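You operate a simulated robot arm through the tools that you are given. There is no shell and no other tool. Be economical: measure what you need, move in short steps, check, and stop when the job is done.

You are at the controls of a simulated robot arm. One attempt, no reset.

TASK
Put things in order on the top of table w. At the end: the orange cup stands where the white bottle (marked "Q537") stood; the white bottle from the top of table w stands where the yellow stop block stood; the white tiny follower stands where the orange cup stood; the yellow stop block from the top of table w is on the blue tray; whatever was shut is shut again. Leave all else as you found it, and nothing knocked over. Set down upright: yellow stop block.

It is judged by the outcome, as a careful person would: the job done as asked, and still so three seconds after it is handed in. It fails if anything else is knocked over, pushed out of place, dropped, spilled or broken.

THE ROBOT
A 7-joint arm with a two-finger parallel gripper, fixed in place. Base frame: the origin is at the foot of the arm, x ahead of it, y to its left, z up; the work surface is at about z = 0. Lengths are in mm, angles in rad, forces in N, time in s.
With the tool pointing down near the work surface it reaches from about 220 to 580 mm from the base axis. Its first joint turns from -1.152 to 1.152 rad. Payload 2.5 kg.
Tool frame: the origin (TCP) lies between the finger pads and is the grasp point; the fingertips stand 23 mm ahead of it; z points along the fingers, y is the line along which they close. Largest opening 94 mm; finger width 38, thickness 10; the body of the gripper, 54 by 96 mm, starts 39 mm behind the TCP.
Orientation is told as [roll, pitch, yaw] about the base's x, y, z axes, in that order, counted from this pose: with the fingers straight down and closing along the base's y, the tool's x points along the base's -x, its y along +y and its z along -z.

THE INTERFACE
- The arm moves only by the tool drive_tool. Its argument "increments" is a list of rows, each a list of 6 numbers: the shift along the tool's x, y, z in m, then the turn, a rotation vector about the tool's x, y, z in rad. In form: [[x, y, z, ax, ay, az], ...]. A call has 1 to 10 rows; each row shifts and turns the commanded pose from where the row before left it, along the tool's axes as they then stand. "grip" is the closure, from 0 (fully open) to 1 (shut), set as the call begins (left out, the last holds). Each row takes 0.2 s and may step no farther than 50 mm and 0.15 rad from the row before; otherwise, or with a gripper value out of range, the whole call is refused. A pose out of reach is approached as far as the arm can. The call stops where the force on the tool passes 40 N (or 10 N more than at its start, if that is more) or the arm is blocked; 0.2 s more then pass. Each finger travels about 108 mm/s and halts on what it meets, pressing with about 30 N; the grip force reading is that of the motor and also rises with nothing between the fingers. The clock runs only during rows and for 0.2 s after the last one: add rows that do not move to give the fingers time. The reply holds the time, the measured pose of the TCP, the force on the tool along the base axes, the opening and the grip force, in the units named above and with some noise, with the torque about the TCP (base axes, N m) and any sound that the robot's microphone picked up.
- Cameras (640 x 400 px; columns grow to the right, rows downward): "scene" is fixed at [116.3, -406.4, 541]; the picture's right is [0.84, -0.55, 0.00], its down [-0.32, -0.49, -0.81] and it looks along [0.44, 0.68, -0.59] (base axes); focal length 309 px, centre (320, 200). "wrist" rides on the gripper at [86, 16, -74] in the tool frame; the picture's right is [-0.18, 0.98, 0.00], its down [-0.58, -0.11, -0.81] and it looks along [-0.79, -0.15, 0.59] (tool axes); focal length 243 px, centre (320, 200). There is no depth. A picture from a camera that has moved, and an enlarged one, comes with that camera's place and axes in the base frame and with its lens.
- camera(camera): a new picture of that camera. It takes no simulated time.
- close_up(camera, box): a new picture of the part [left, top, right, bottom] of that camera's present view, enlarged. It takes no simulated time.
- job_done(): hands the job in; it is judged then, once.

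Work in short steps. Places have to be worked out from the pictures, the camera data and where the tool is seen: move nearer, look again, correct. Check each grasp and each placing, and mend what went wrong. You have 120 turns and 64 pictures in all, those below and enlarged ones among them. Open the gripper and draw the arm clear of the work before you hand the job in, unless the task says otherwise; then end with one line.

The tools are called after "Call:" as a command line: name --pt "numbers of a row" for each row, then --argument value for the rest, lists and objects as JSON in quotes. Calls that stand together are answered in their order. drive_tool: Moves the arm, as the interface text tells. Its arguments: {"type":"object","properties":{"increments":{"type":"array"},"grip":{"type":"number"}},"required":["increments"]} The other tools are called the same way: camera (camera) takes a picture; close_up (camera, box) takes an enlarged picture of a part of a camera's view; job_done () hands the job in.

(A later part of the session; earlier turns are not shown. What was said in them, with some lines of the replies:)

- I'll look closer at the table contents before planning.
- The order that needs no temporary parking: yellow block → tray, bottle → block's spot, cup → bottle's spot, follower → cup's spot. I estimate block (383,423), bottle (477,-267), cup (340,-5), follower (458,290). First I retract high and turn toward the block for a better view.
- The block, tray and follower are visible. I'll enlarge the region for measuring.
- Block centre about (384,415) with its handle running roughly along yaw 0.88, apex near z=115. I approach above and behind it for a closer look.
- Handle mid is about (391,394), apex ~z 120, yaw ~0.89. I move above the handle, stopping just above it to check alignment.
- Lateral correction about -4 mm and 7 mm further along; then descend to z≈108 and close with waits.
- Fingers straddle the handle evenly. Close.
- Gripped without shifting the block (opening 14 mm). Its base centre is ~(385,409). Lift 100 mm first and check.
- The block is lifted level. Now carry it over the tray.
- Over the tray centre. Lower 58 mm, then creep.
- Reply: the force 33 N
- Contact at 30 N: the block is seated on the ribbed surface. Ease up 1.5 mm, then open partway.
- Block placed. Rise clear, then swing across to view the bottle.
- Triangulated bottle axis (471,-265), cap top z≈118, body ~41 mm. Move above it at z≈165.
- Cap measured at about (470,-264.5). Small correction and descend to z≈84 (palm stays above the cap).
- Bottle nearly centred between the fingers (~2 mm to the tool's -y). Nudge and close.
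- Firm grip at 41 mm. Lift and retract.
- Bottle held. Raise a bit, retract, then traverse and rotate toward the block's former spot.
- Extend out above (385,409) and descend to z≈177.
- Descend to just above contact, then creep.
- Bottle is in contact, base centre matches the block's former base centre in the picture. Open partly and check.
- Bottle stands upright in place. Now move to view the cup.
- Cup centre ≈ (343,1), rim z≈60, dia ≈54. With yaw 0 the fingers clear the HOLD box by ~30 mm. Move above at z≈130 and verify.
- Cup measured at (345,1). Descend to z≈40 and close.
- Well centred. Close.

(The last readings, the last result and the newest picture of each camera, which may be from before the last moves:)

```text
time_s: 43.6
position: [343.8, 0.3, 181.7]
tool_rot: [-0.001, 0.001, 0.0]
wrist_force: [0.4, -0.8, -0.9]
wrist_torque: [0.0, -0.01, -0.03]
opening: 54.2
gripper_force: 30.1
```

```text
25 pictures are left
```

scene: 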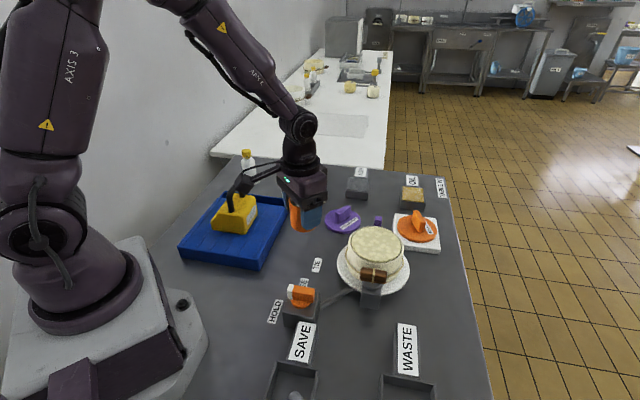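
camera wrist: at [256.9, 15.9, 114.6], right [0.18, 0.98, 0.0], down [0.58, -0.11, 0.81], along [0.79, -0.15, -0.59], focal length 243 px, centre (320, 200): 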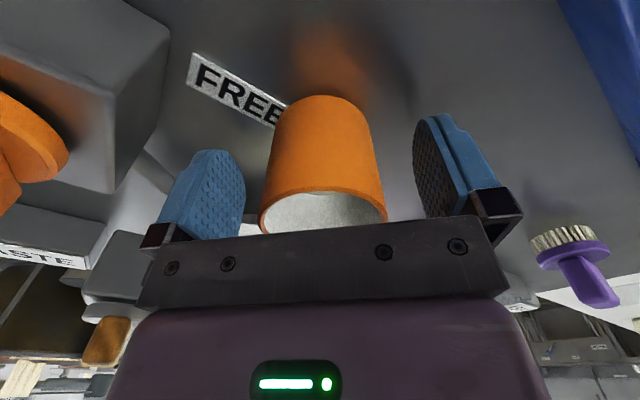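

Cup lifted cleanly. Translate slowly toward the bottle's old spot, then rotate to yaw ≈ -0.5.

Call:
drive_tool --pt "-0.006 -0.0125 0 0 0 0" --pt "-0.0125 -0.0265 0 0 0 0" --pt "-0.0145 -0.03 0 0 0 0" --pt "-0.0145 -0.03 0 0 0 0" --pt "-0.0145 -0.03 0 0 0 0" --pt "-0.0145 -0.03 0 0 0 0" --pt "-0.0145 -0.03 0 0 0 0" --pt "-0.0145 -0.03 0 0 0 0" --pt "-0.0125 -0.0265 0 0 0 0" --pt "-0.0075 -0.019 0 0 0 0"

Call:
drive_tool --pt "0 0 0 0 0 0.05" --pt "0 0 0 0 0 0.08" --pt "0 0 0 0 0 0.09" --pt "0 0 0 0 0 0.09" --pt "0 0 0 0 0 0.09" --pt "0 0 0 0 0 0.07" --pt "0 0 0 0 0 0.04" --pt "0 0 0 0 0 0"

Call:
close_up --camera "scene" --box '[350, 200, 510, 360]'

```text
time_s: 45.8
position: [470.0, -262.7, 177.9]
tool_rot: [0.001, 0.0, 0.002]
wrist_force: [0.2, 0.0, -1.0]
wrist_torque: [0.02, -0.01, 0.02]
opening: 53.9
gripper_force: 30.4
```

```text
time_s: 47.6
position: [470.5, -261.3, 180.8]
tool_rot: [0.001, -0.001, -0.51]
wrist_force: [0.0, -0.7, -1.5]
wrist_torque: [-0.01, -0.01, 0.04]
opening: 54.0
gripper_force: 29.8
```

```text
2.50 times, centred on (430, 280) of scene
camera zoom: at [116.3, -406.4, 541.0], right [0.84, -0.55, 0.0], down [-0.32, -0.49, -0.81], along [0.44, 0.68, -0.59], focal length 772 px, centre (45, 0)
```

zoom: 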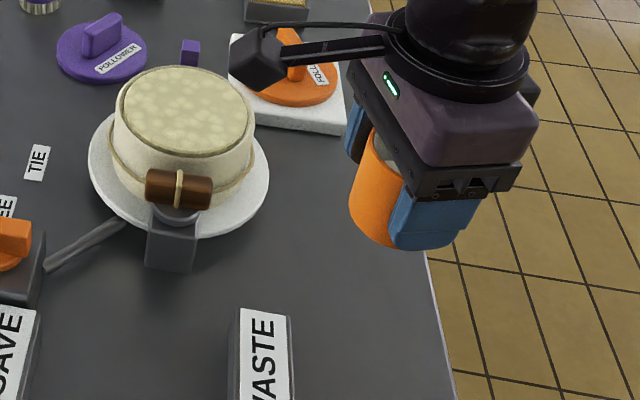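

Correct ~4 mm laterally and descend to just above the table, then creep. The WASTE sign edge is ~40 mm from the axis, so clearance is adequate.

Call:
drive_tool --pt "0 -0.0039 0.01 0 0 0" --pt "0 0 0.025 0 0 0" --pt "0 0 0.025 0 0 0" --pt "0 0 0.025 0 0 0" --pt "0 0 0.02 0 0 0" --pt "0 0 0.015 0 0 0" --pt "0 0 0 0 0 0"

Call:
close_up --camera "scene" --box '[380, 270, 500, 380]'

Call:
camera --camera "wrist"

```text
time_s: 49.2
position: [468.4, -265.5, 58.2]
tool_rot: [-0.001, 0.001, -0.508]
wrist_force: [-0.3, -0.5, -0.9]
wrist_torque: [0.01, 0.06, -0.03]
opening: 53.7
gripper_force: 29.8
```

```text
3.64 times, centred on (440, 325) of scene
camera zoom: at [116.3, -406.4, 541.0], right [0.84, -0.55, 0.0], down [-0.32, -0.49, -0.81], along [0.44, 0.68, -0.59], focal length 1122 px, centre (-116, -254)
```

zoom: 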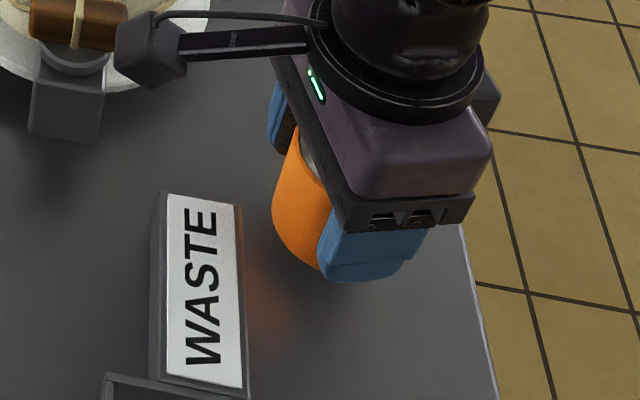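

```text
22 pictures are left
camera wrist: at [401.6, -209.4, 132.4], right [0.64, 0.77, 0.0], down [0.45, -0.38, 0.81], along [0.62, -0.52, -0.59], focal length 243 px, centre (320, 200)
```

wrist: 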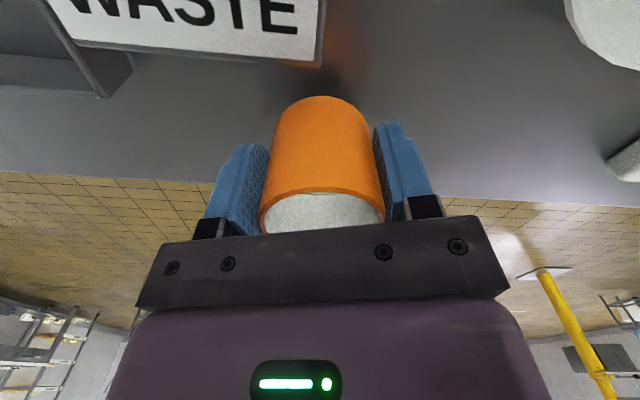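

Clear all around. Creep the last 17 mm down.

Call:
drive_tool --pt "0 0 0.008 0 0 0" --pt "0 0 0.006 0 0 0" --pt "0 0 0.003 0 0 0" --pt "0 0 0.001 0 0 0" --pt "0 0 0 0 0 0"

```text
time_s: 50.4
position: [468.3, -265.6, 41.8]
tool_rot: [-0.001, -0.001, -0.509]
wrist_force: [0.1, -0.3, -1.1]
wrist_torque: [-0.01, 0.0, -0.01]
opening: 53.5
gripper_force: 30.0
```

Not yet in contact; creep in 1 mm steps.

Call:
drive_tool --pt "0 0 0.001 0 0 0" --pt "0 0 0.001 0 0 0" --pt "0 0 0 0 0 0"

```text
time_s: 51.2
position: [467.7, -266.5, 40.4]
tool_rot: [0.0, 0.0, -0.508]
wrist_force: [-0.5, 0.3, 2.4]
wrist_torque: [0.01, 0.02, 0.0]
opening: 53.6
gripper_force: 30.6
```

Contact (force reversed to +2.4 N). Release partly.

Call:
drive_tool --pt "0 0 0 0 0 0" --pt "0 0 0 0 0 0" --pt "0 0 0 0 0 0" --grip 0.15

Call:
drive_tool --pt "0 0 -0.015 0 0 0" --pt "0 0 -0.03 0 0 0" --pt "0 0 -0.04 0 0 0" --pt "0 0 -0.045 0 0 0" --pt "0 0 -0.045 0 0 0" --pt "0 0 -0.045 0 0 0"

Call:
close_up --camera "scene" --box '[380, 270, 500, 380]'

```text
time_s: 52.0
position: [468.3, -267.0, 40.2]
tool_rot: [0.001, -0.001, -0.509]
wrist_force: [-0.1, 0.3, 0.3]
wrist_torque: [0.0, 0.03, 0.01]
opening: 79.8
gripper_force: 0.0
```

```text
time_s: 53.4
position: [467.4, -264.2, 264.1]
tool_rot: [0.001, 0.0, -0.51]
wrist_force: [-0.5, 0.3, -0.3]
wrist_torque: [-0.01, 0.03, 0.04]
opening: 80.0
gripper_force: 0.1
```

```text
3.64 times, centred on (440, 325) of scene
camera zoom: at [116.3, -406.4, 541.0], right [0.84, -0.55, 0.0], down [-0.32, -0.49, -0.81], along [0.44, 0.68, -0.59], focal length 1122 px, centre (-116, -254)
```

zoom: 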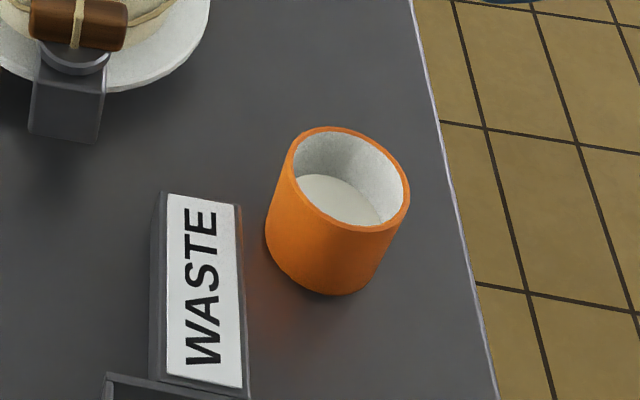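

Cup stands in place. Retract and go view the follower.

Call:
drive_tool --pt "0.04 0 0 0 0 0" --pt "0.045 0 0 0 0 0" --pt "0.045 0 0 0 0 0" --pt "0.045 0 0 0 0 0" --pt "0.025 0 0 0 0 0" --grip 0

Call:
drive_tool --pt "0.0217 0.0376 0 0 0 0" --pt "0.0217 0.0376 0 0 0 0" --pt "0.0217 0.0376 0 0 0 0" --pt "0.0217 0.0376 0 0 0 0" --pt "0.0217 0.0376 0 0 0 0" --pt "0.0217 0.0376 0 0 0 0" --pt "0.0217 0.0376 0 0 0 0" --pt "0.0217 0.0376 0 0 0 0"

Call:
drive_tool --pt "0 0 0 0 0 -0.1325" --pt "0 0 0 0 0 -0.1325" --pt "0 0 0 0 0 -0.1325" --pt "0 0 0 0 0 -0.1325" --pt "0 0 0 0 0 -0.1325" --pt "0 0 0 0 0 -0.1325" --pt "0 0 0 0 0 -0.1325" --pt "0 0 0 0 0 -0.1325" --pt "0 0 0 0 0 0"

Call:
close_up --camera "wrist" --box '[200, 20, 440, 220]'

Call:
close_up --camera "scene" --box '[260, 160, 340, 220]'

```text
time_s: 54.6
position: [294.1, -167.3, 263.3]
tool_rot: [0.001, -0.002, -0.509]
wrist_force: [0.1, -0.4, -0.1]
wrist_torque: [0.04, 0.0, 0.0]
opening: 93.9
gripper_force: 0.0
```

```text
time_s: 56.4
position: [290.0, 180.2, 259.4]
tool_rot: [0.0, 0.001, -0.507]
wrist_force: [-0.1, 0.3, 0.3]
wrist_torque: [0.0, 0.01, 0.0]
opening: 94.0
gripper_force: 0.0
```

```text
time_s: 58.4
position: [288.3, 178.6, 259.8]
tool_rot: [0.0, 0.002, 0.554]
wrist_force: [-0.1, -0.2, 0.5]
wrist_torque: [0.0, 0.01, -0.03]
opening: 94.0
gripper_force: 0.1
```

```text
2.00 times, centred on (320, 120) of wrist
camera zoom: at [207.4, 147.2, 334.9], right [-0.36, 0.93, 0.0], down [0.55, 0.21, 0.81], along [0.75, 0.29, -0.59], focal length 485 px, centre (320, 360)
```

zoom: 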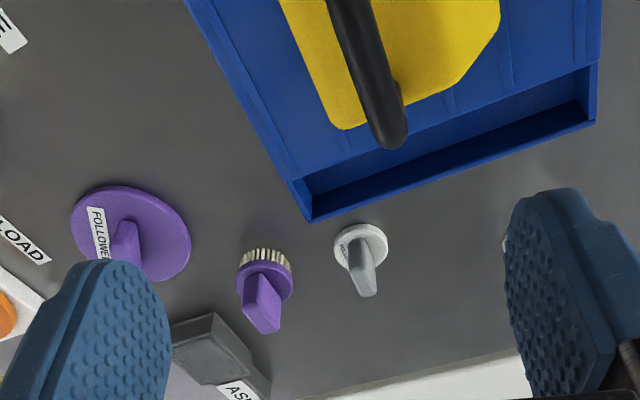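

```text
6.67 times, centred on (300, 190) of scene
camera zoom: at [116.3, -406.4, 541.0], right [0.84, -0.55, 0.0], down [-0.32, -0.49, -0.81], along [0.44, 0.68, -0.59], focal length 2058 px, centre (453, 267)
```

zoom: 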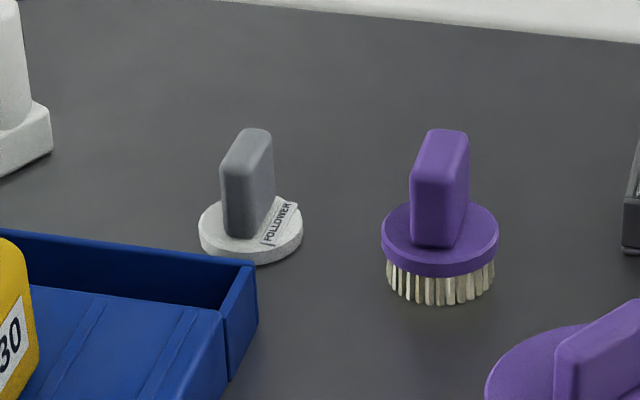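

Follower: disc centre ≈ (455,282), blade handle ~12×29 mm along yaw ≈ 0.67, top z≈50. Move above with partly closed fingers (opening ~60).

Call:
drive_tool --pt "0 0 0 0 0 -0.116" --pt "-0.0393 -0.0045 0 0 0 0" --pt "-0.0393 -0.0045 0 0 0 0" --pt "-0.0393 -0.0045 0 0 0 0" --pt "-0.0393 -0.0045 0 0 0 0" --pt "-0.0393 -0.0045 0.03 0 0 0" --pt "0 0 0.04 0 0 0" --pt "0 0 0.04 0 0 0" --pt "0 0 0.04 0 0 0" --pt "0 0 0 0 0 0" --grip 0.35

Call:
camera --camera "wrist"

Call:
close_up --camera "scene" --box '[230, 130, 350, 230]'

```text
time_s: 60.6
position: [458.0, 282.5, 112.4]
tool_rot: [0.0, 0.001, 0.667]
wrist_force: [0.2, -0.5, -1.1]
wrist_torque: [0.02, 0.02, 0.01]
opening: 61.2
gripper_force: 0.0
```

```text
18 pictures are left
camera wrist: at [379.7, 241.7, 186.1], right [-0.46, 0.89, 0.0], down [0.52, 0.27, 0.81], along [0.71, 0.37, -0.59], focal length 243 px, centre (320, 200)
```

wrist: 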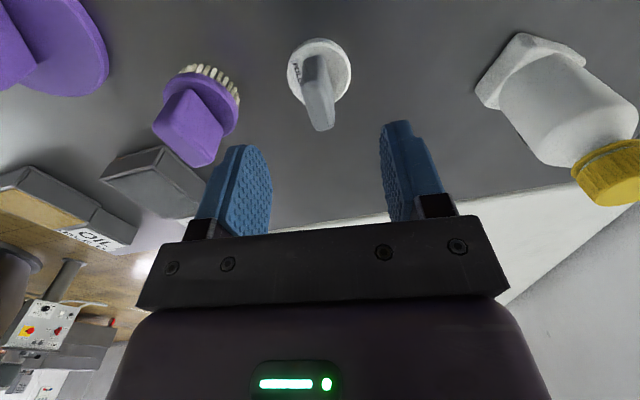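

```text
4.00 times, centred on (290, 180) of scene
camera zoom: at [116.3, -406.4, 541.0], right [0.84, -0.55, 0.0], down [-0.32, -0.49, -0.81], along [0.44, 0.68, -0.59], focal length 1234 px, centre (440, 280)
```

zoom: 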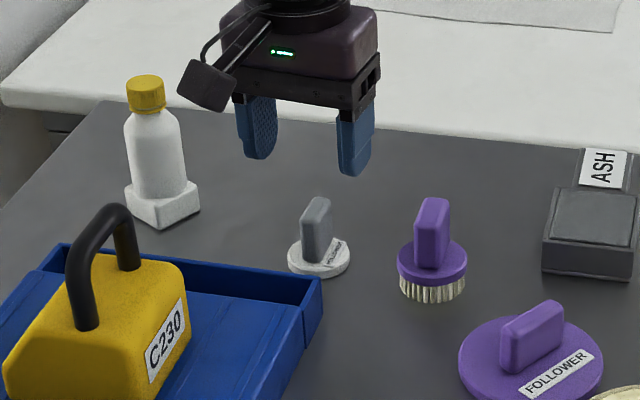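

Aligned within a few mm. Descend to z≈37 and close.

Call:
drive_tool --pt "0 0.001 0.025 0 0 0" --pt "0 0 0.025 0 0 0" --pt "0 0 0.015 0 0 0" --pt "0 0 0.01 0 0 0" --pt "0 0 0 0 0 0"

Call:
drive_tool --pt "0 0 0 0 0 0" --pt "0 0 0 0 0 0" --pt "0 0 0 0 0 0" --grip 1

Call:
camera --camera "wrist"

```text
time_s: 61.8
position: [455.9, 283.9, 36.3]
tool_rot: [0.001, 0.001, 0.668]
wrist_force: [-0.7, -0.2, -0.4]
wrist_torque: [0.02, 0.04, 0.0]
opening: 61.3
gripper_force: 0.0
```

```text
time_s: 62.6
position: [455.5, 283.5, 36.3]
tool_rot: [0.0, 0.002, 0.669]
wrist_force: [0.1, -0.5, -0.7]
wrist_torque: [-0.02, -0.03, 0.03]
opening: 15.5
gripper_force: 29.9
```

```text
16 pictures are left
camera wrist: at [378.7, 243.6, 111.0], right [-0.46, 0.89, 0.0], down [0.52, 0.27, 0.81], along [0.71, 0.37, -0.59], focal length 243 px, centre (320, 200)
```

wrist: 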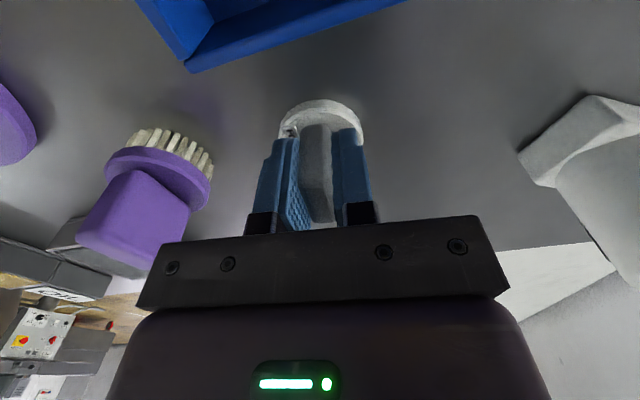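

Handle gripped at 15.5 mm. Lift and carry to the cup's former spot.

Call:
drive_tool --pt "0 0 -0.01 0 0 0" --pt "0 0 -0.03 0 0 0" --pt "0 0 -0.04 0 0 0" --pt "0 0 -0.04 0 0 0" --pt "0 0 -0.045 0 0 0" --pt "0 0 0 0 0 0"

Call:
drive_tool --pt "0.0328 -0.0191 0 0 0 0" --pt "0.0328 -0.0191 0 0 0 0" --pt "0.0328 -0.0191 0 0 0 0" --pt "0.0328 -0.0191 0 0 0 0" --pt "0.0328 -0.0191 0 0 0 0" --pt "0.0328 -0.0191 0 0 0 0" --pt "0.0328 -0.0191 0 0 0 0" --pt "0.0328 -0.0191 0 0 0 0"

Call:
drive_tool --pt "0 0 0 0 0 0.134" --pt "0 0 0 0 0 0.134" --pt "0 0 0 0 0 0.134" --pt "0 0 0 0 0 0.134" --pt "0 0 0 0 0 0.134" --pt "0 0 0 0 0 0"

Call:
camera --camera "scene"

Call:
camera --camera "wrist"

```text
time_s: 64.0
position: [457.5, 282.3, 203.7]
tool_rot: [0.001, 0.0, 0.666]
wrist_force: [0.8, 1.2, -0.2]
wrist_torque: [-0.01, -0.01, 0.05]
opening: 15.1
gripper_force: 29.4
```

```text
time_s: 65.8
position: [344.0, -1.5, 199.6]
tool_rot: [-0.001, -0.001, 0.67]
wrist_force: [-0.3, -0.5, -0.8]
wrist_torque: [0.01, 0.02, 0.03]
opening: 15.6
gripper_force: 30.3
```

```text
time_s: 67.2
position: [342.6, 1.3, 200.9]
tool_rot: [0.0, 0.001, -0.005]
wrist_force: [-1.3, -0.3, -1.7]
wrist_torque: [0.0, 0.01, -0.01]
opening: 15.0
gripper_force: 30.0
```

```text
15 pictures are left
```

scene: 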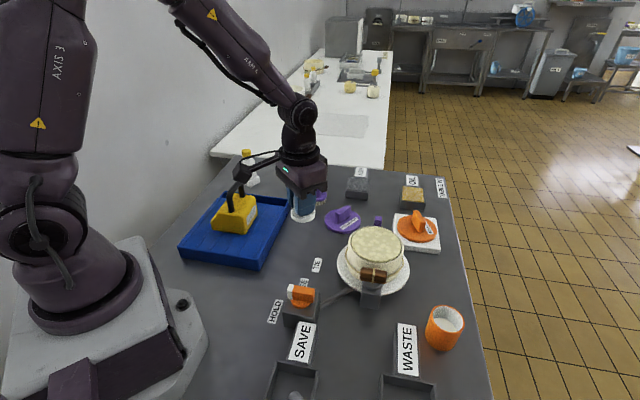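

```text
14 pictures are left
camera wrist: at [258.3, 18.0, 274.9], right [0.19, 0.98, 0.0], down [0.58, -0.11, 0.81], along [0.79, -0.15, -0.59], focal length 243 px, centre (320, 200)
```

wrist: 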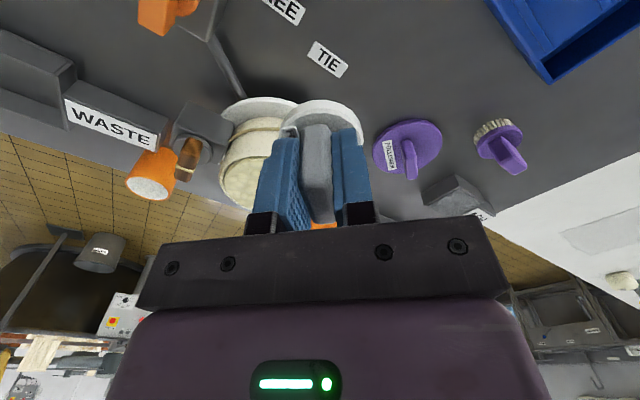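

On target over the cup's former spot (between the FREE and TIE labels, as before). Descend, then creep.

Call:
drive_tool --pt "-0.002 0 0.03 0 0 0" --pt "0 0 0.04 0 0 0" --pt "0 0 0.04 0 0 0" --pt "0 0 0.03 0 0 0" --pt "0 0 0.015 0 0 0" --pt "0 0 0.005 0 0 0" --pt "0 0 0.002 0 0 0" --pt "0 0 0 0 0 0"

Call:
close_up --camera "scene" --box '[250, 220, 430, 340]'

```text
time_s: 69.0
position: [345.2, -2.1, 36.6]
tool_rot: [0.0, -0.001, -0.003]
wrist_force: [-0.3, -0.6, 0.1]
wrist_torque: [0.04, -0.02, -0.01]
opening: 15.3
gripper_force: 30.6
```

```text
3.33 times, centred on (340, 280) of scene
camera zoom: at [116.3, -406.4, 541.0], right [0.84, -0.55, 0.0], down [-0.32, -0.49, -0.81], along [0.44, 0.68, -0.59], focal length 1029 px, centre (253, -67)
```

zoom: 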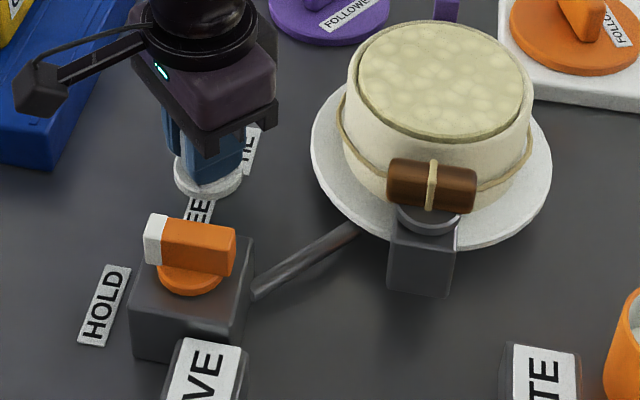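

Position matches. Creep 1 mm to ensure contact.

Call:
drive_tool --pt "0 0 0.001 0 0 0" --pt "0 0 0 0 0 0"

```text
time_s: 69.6
position: [345.5, 0.7, 36.5]
tool_rot: [-0.001, -0.002, -0.003]
wrist_force: [-2.2, -2.0, 6.7]
wrist_torque: [-0.04, 0.08, -0.01]
opening: 15.3
gripper_force: 30.2
```

Contact. Open and rise.

Call:
drive_tool --pt "0 0 0 0 0 0" --pt "0 0 0 0 0 0" --pt "0 0 0 0 0 0" --grip 0.4

Call:
drive_tool --pt "0 0 -0.02 0 0 0" --pt "0 0 -0.03 0 0 0" --pt "0 0 -0.04 0 0 0" --pt "0 0 -0.045 0 0 0" --pt "0 0 -0.045 0 0 0" --pt "0 0 -0.045 0 0 0" --pt "0.04 0 -0.03 0 0 0" --pt "0.04 0 0 0 0 0"

Call:
camera --camera "scene"

Call:
close_up --camera "scene" --box '[250, 220, 430, 340]'

```text
time_s: 70.4
position: [345.3, -1.6, 36.7]
tool_rot: [0.0, 0.0, -0.004]
wrist_force: [-0.1, -0.1, -0.6]
wrist_torque: [0.04, 0.01, 0.02]
opening: 56.3
gripper_force: 0.2
```

```text
time_s: 72.2
position: [266.6, 5.4, 290.4]
tool_rot: [0.0, -0.001, -0.003]
wrist_force: [0.2, -0.1, 0.4]
wrist_torque: [-0.02, -0.01, -0.03]
opening: 56.5
gripper_force: 0.0
```

```text
12 pictures are left
```

scene: 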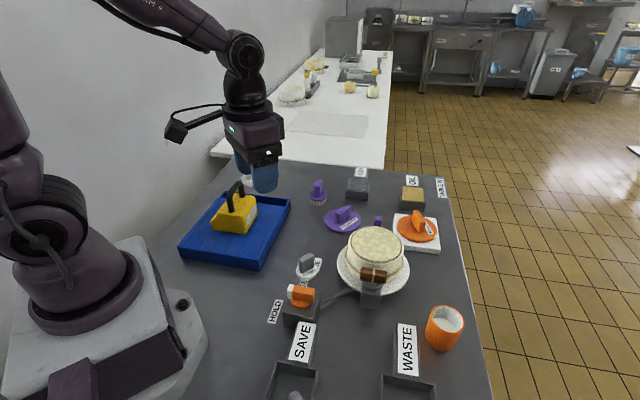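

```text
3.33 times, centred on (340, 280) of scene
camera zoom: at [116.3, -406.4, 541.0], right [0.84, -0.55, 0.0], down [-0.32, -0.49, -0.81], along [0.44, 0.68, -0.59], focal length 1029 px, centre (253, -67)
```

zoom: 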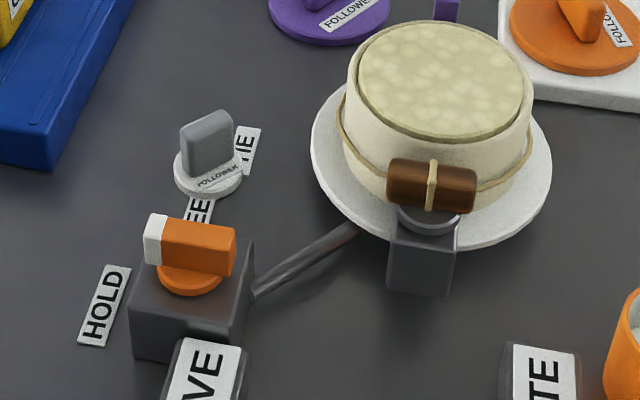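

All four items are in place, the rest is unchanged, and nothing was opened. Open the gripper fully with the arm clear, and take a last look.

Call:
drive_tool --pt "0 0 -0.02 0 0 0" --pt "0 0 0 0 0 0" --grip 0

Call:
close_up --camera "scene" --box '[160, 130, 480, 370]'

```text
time_s: 72.8
position: [266.5, 3.1, 310.6]
tool_rot: [0.0, -0.001, -0.005]
wrist_force: [-0.6, -0.2, -0.2]
wrist_torque: [-0.01, 0.01, 0.01]
opening: 93.8
gripper_force: 0.0
```

```text
1.67 times, centred on (320, 250) of scene
camera zoom: at [116.3, -406.4, 541.0], right [0.84, -0.55, 0.0], down [-0.32, -0.49, -0.81], along [0.44, 0.68, -0.59], focal length 514 px, centre (320, 117)
```

zoom: 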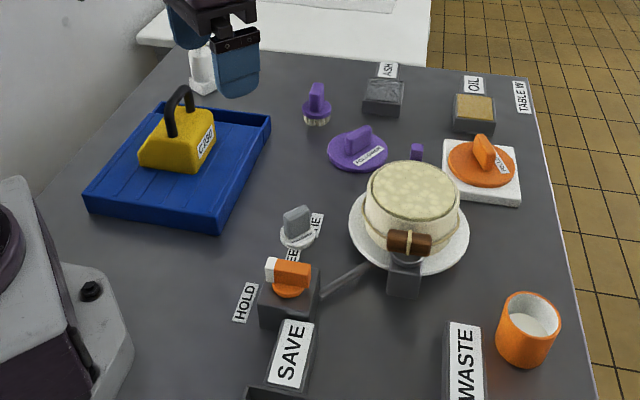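

Everything stands as asked; handing in.

Call:
job_done

```text
The job is handed in.
```

The job is handed in: the yellow stop block is upright on the blue tray, the bottle is where the block stood, the cup is where the bottle stood and the follower is where the cup stood, each placed within several mm by the pictures; nothing was opened, and nothing else looked moved or knocked over.
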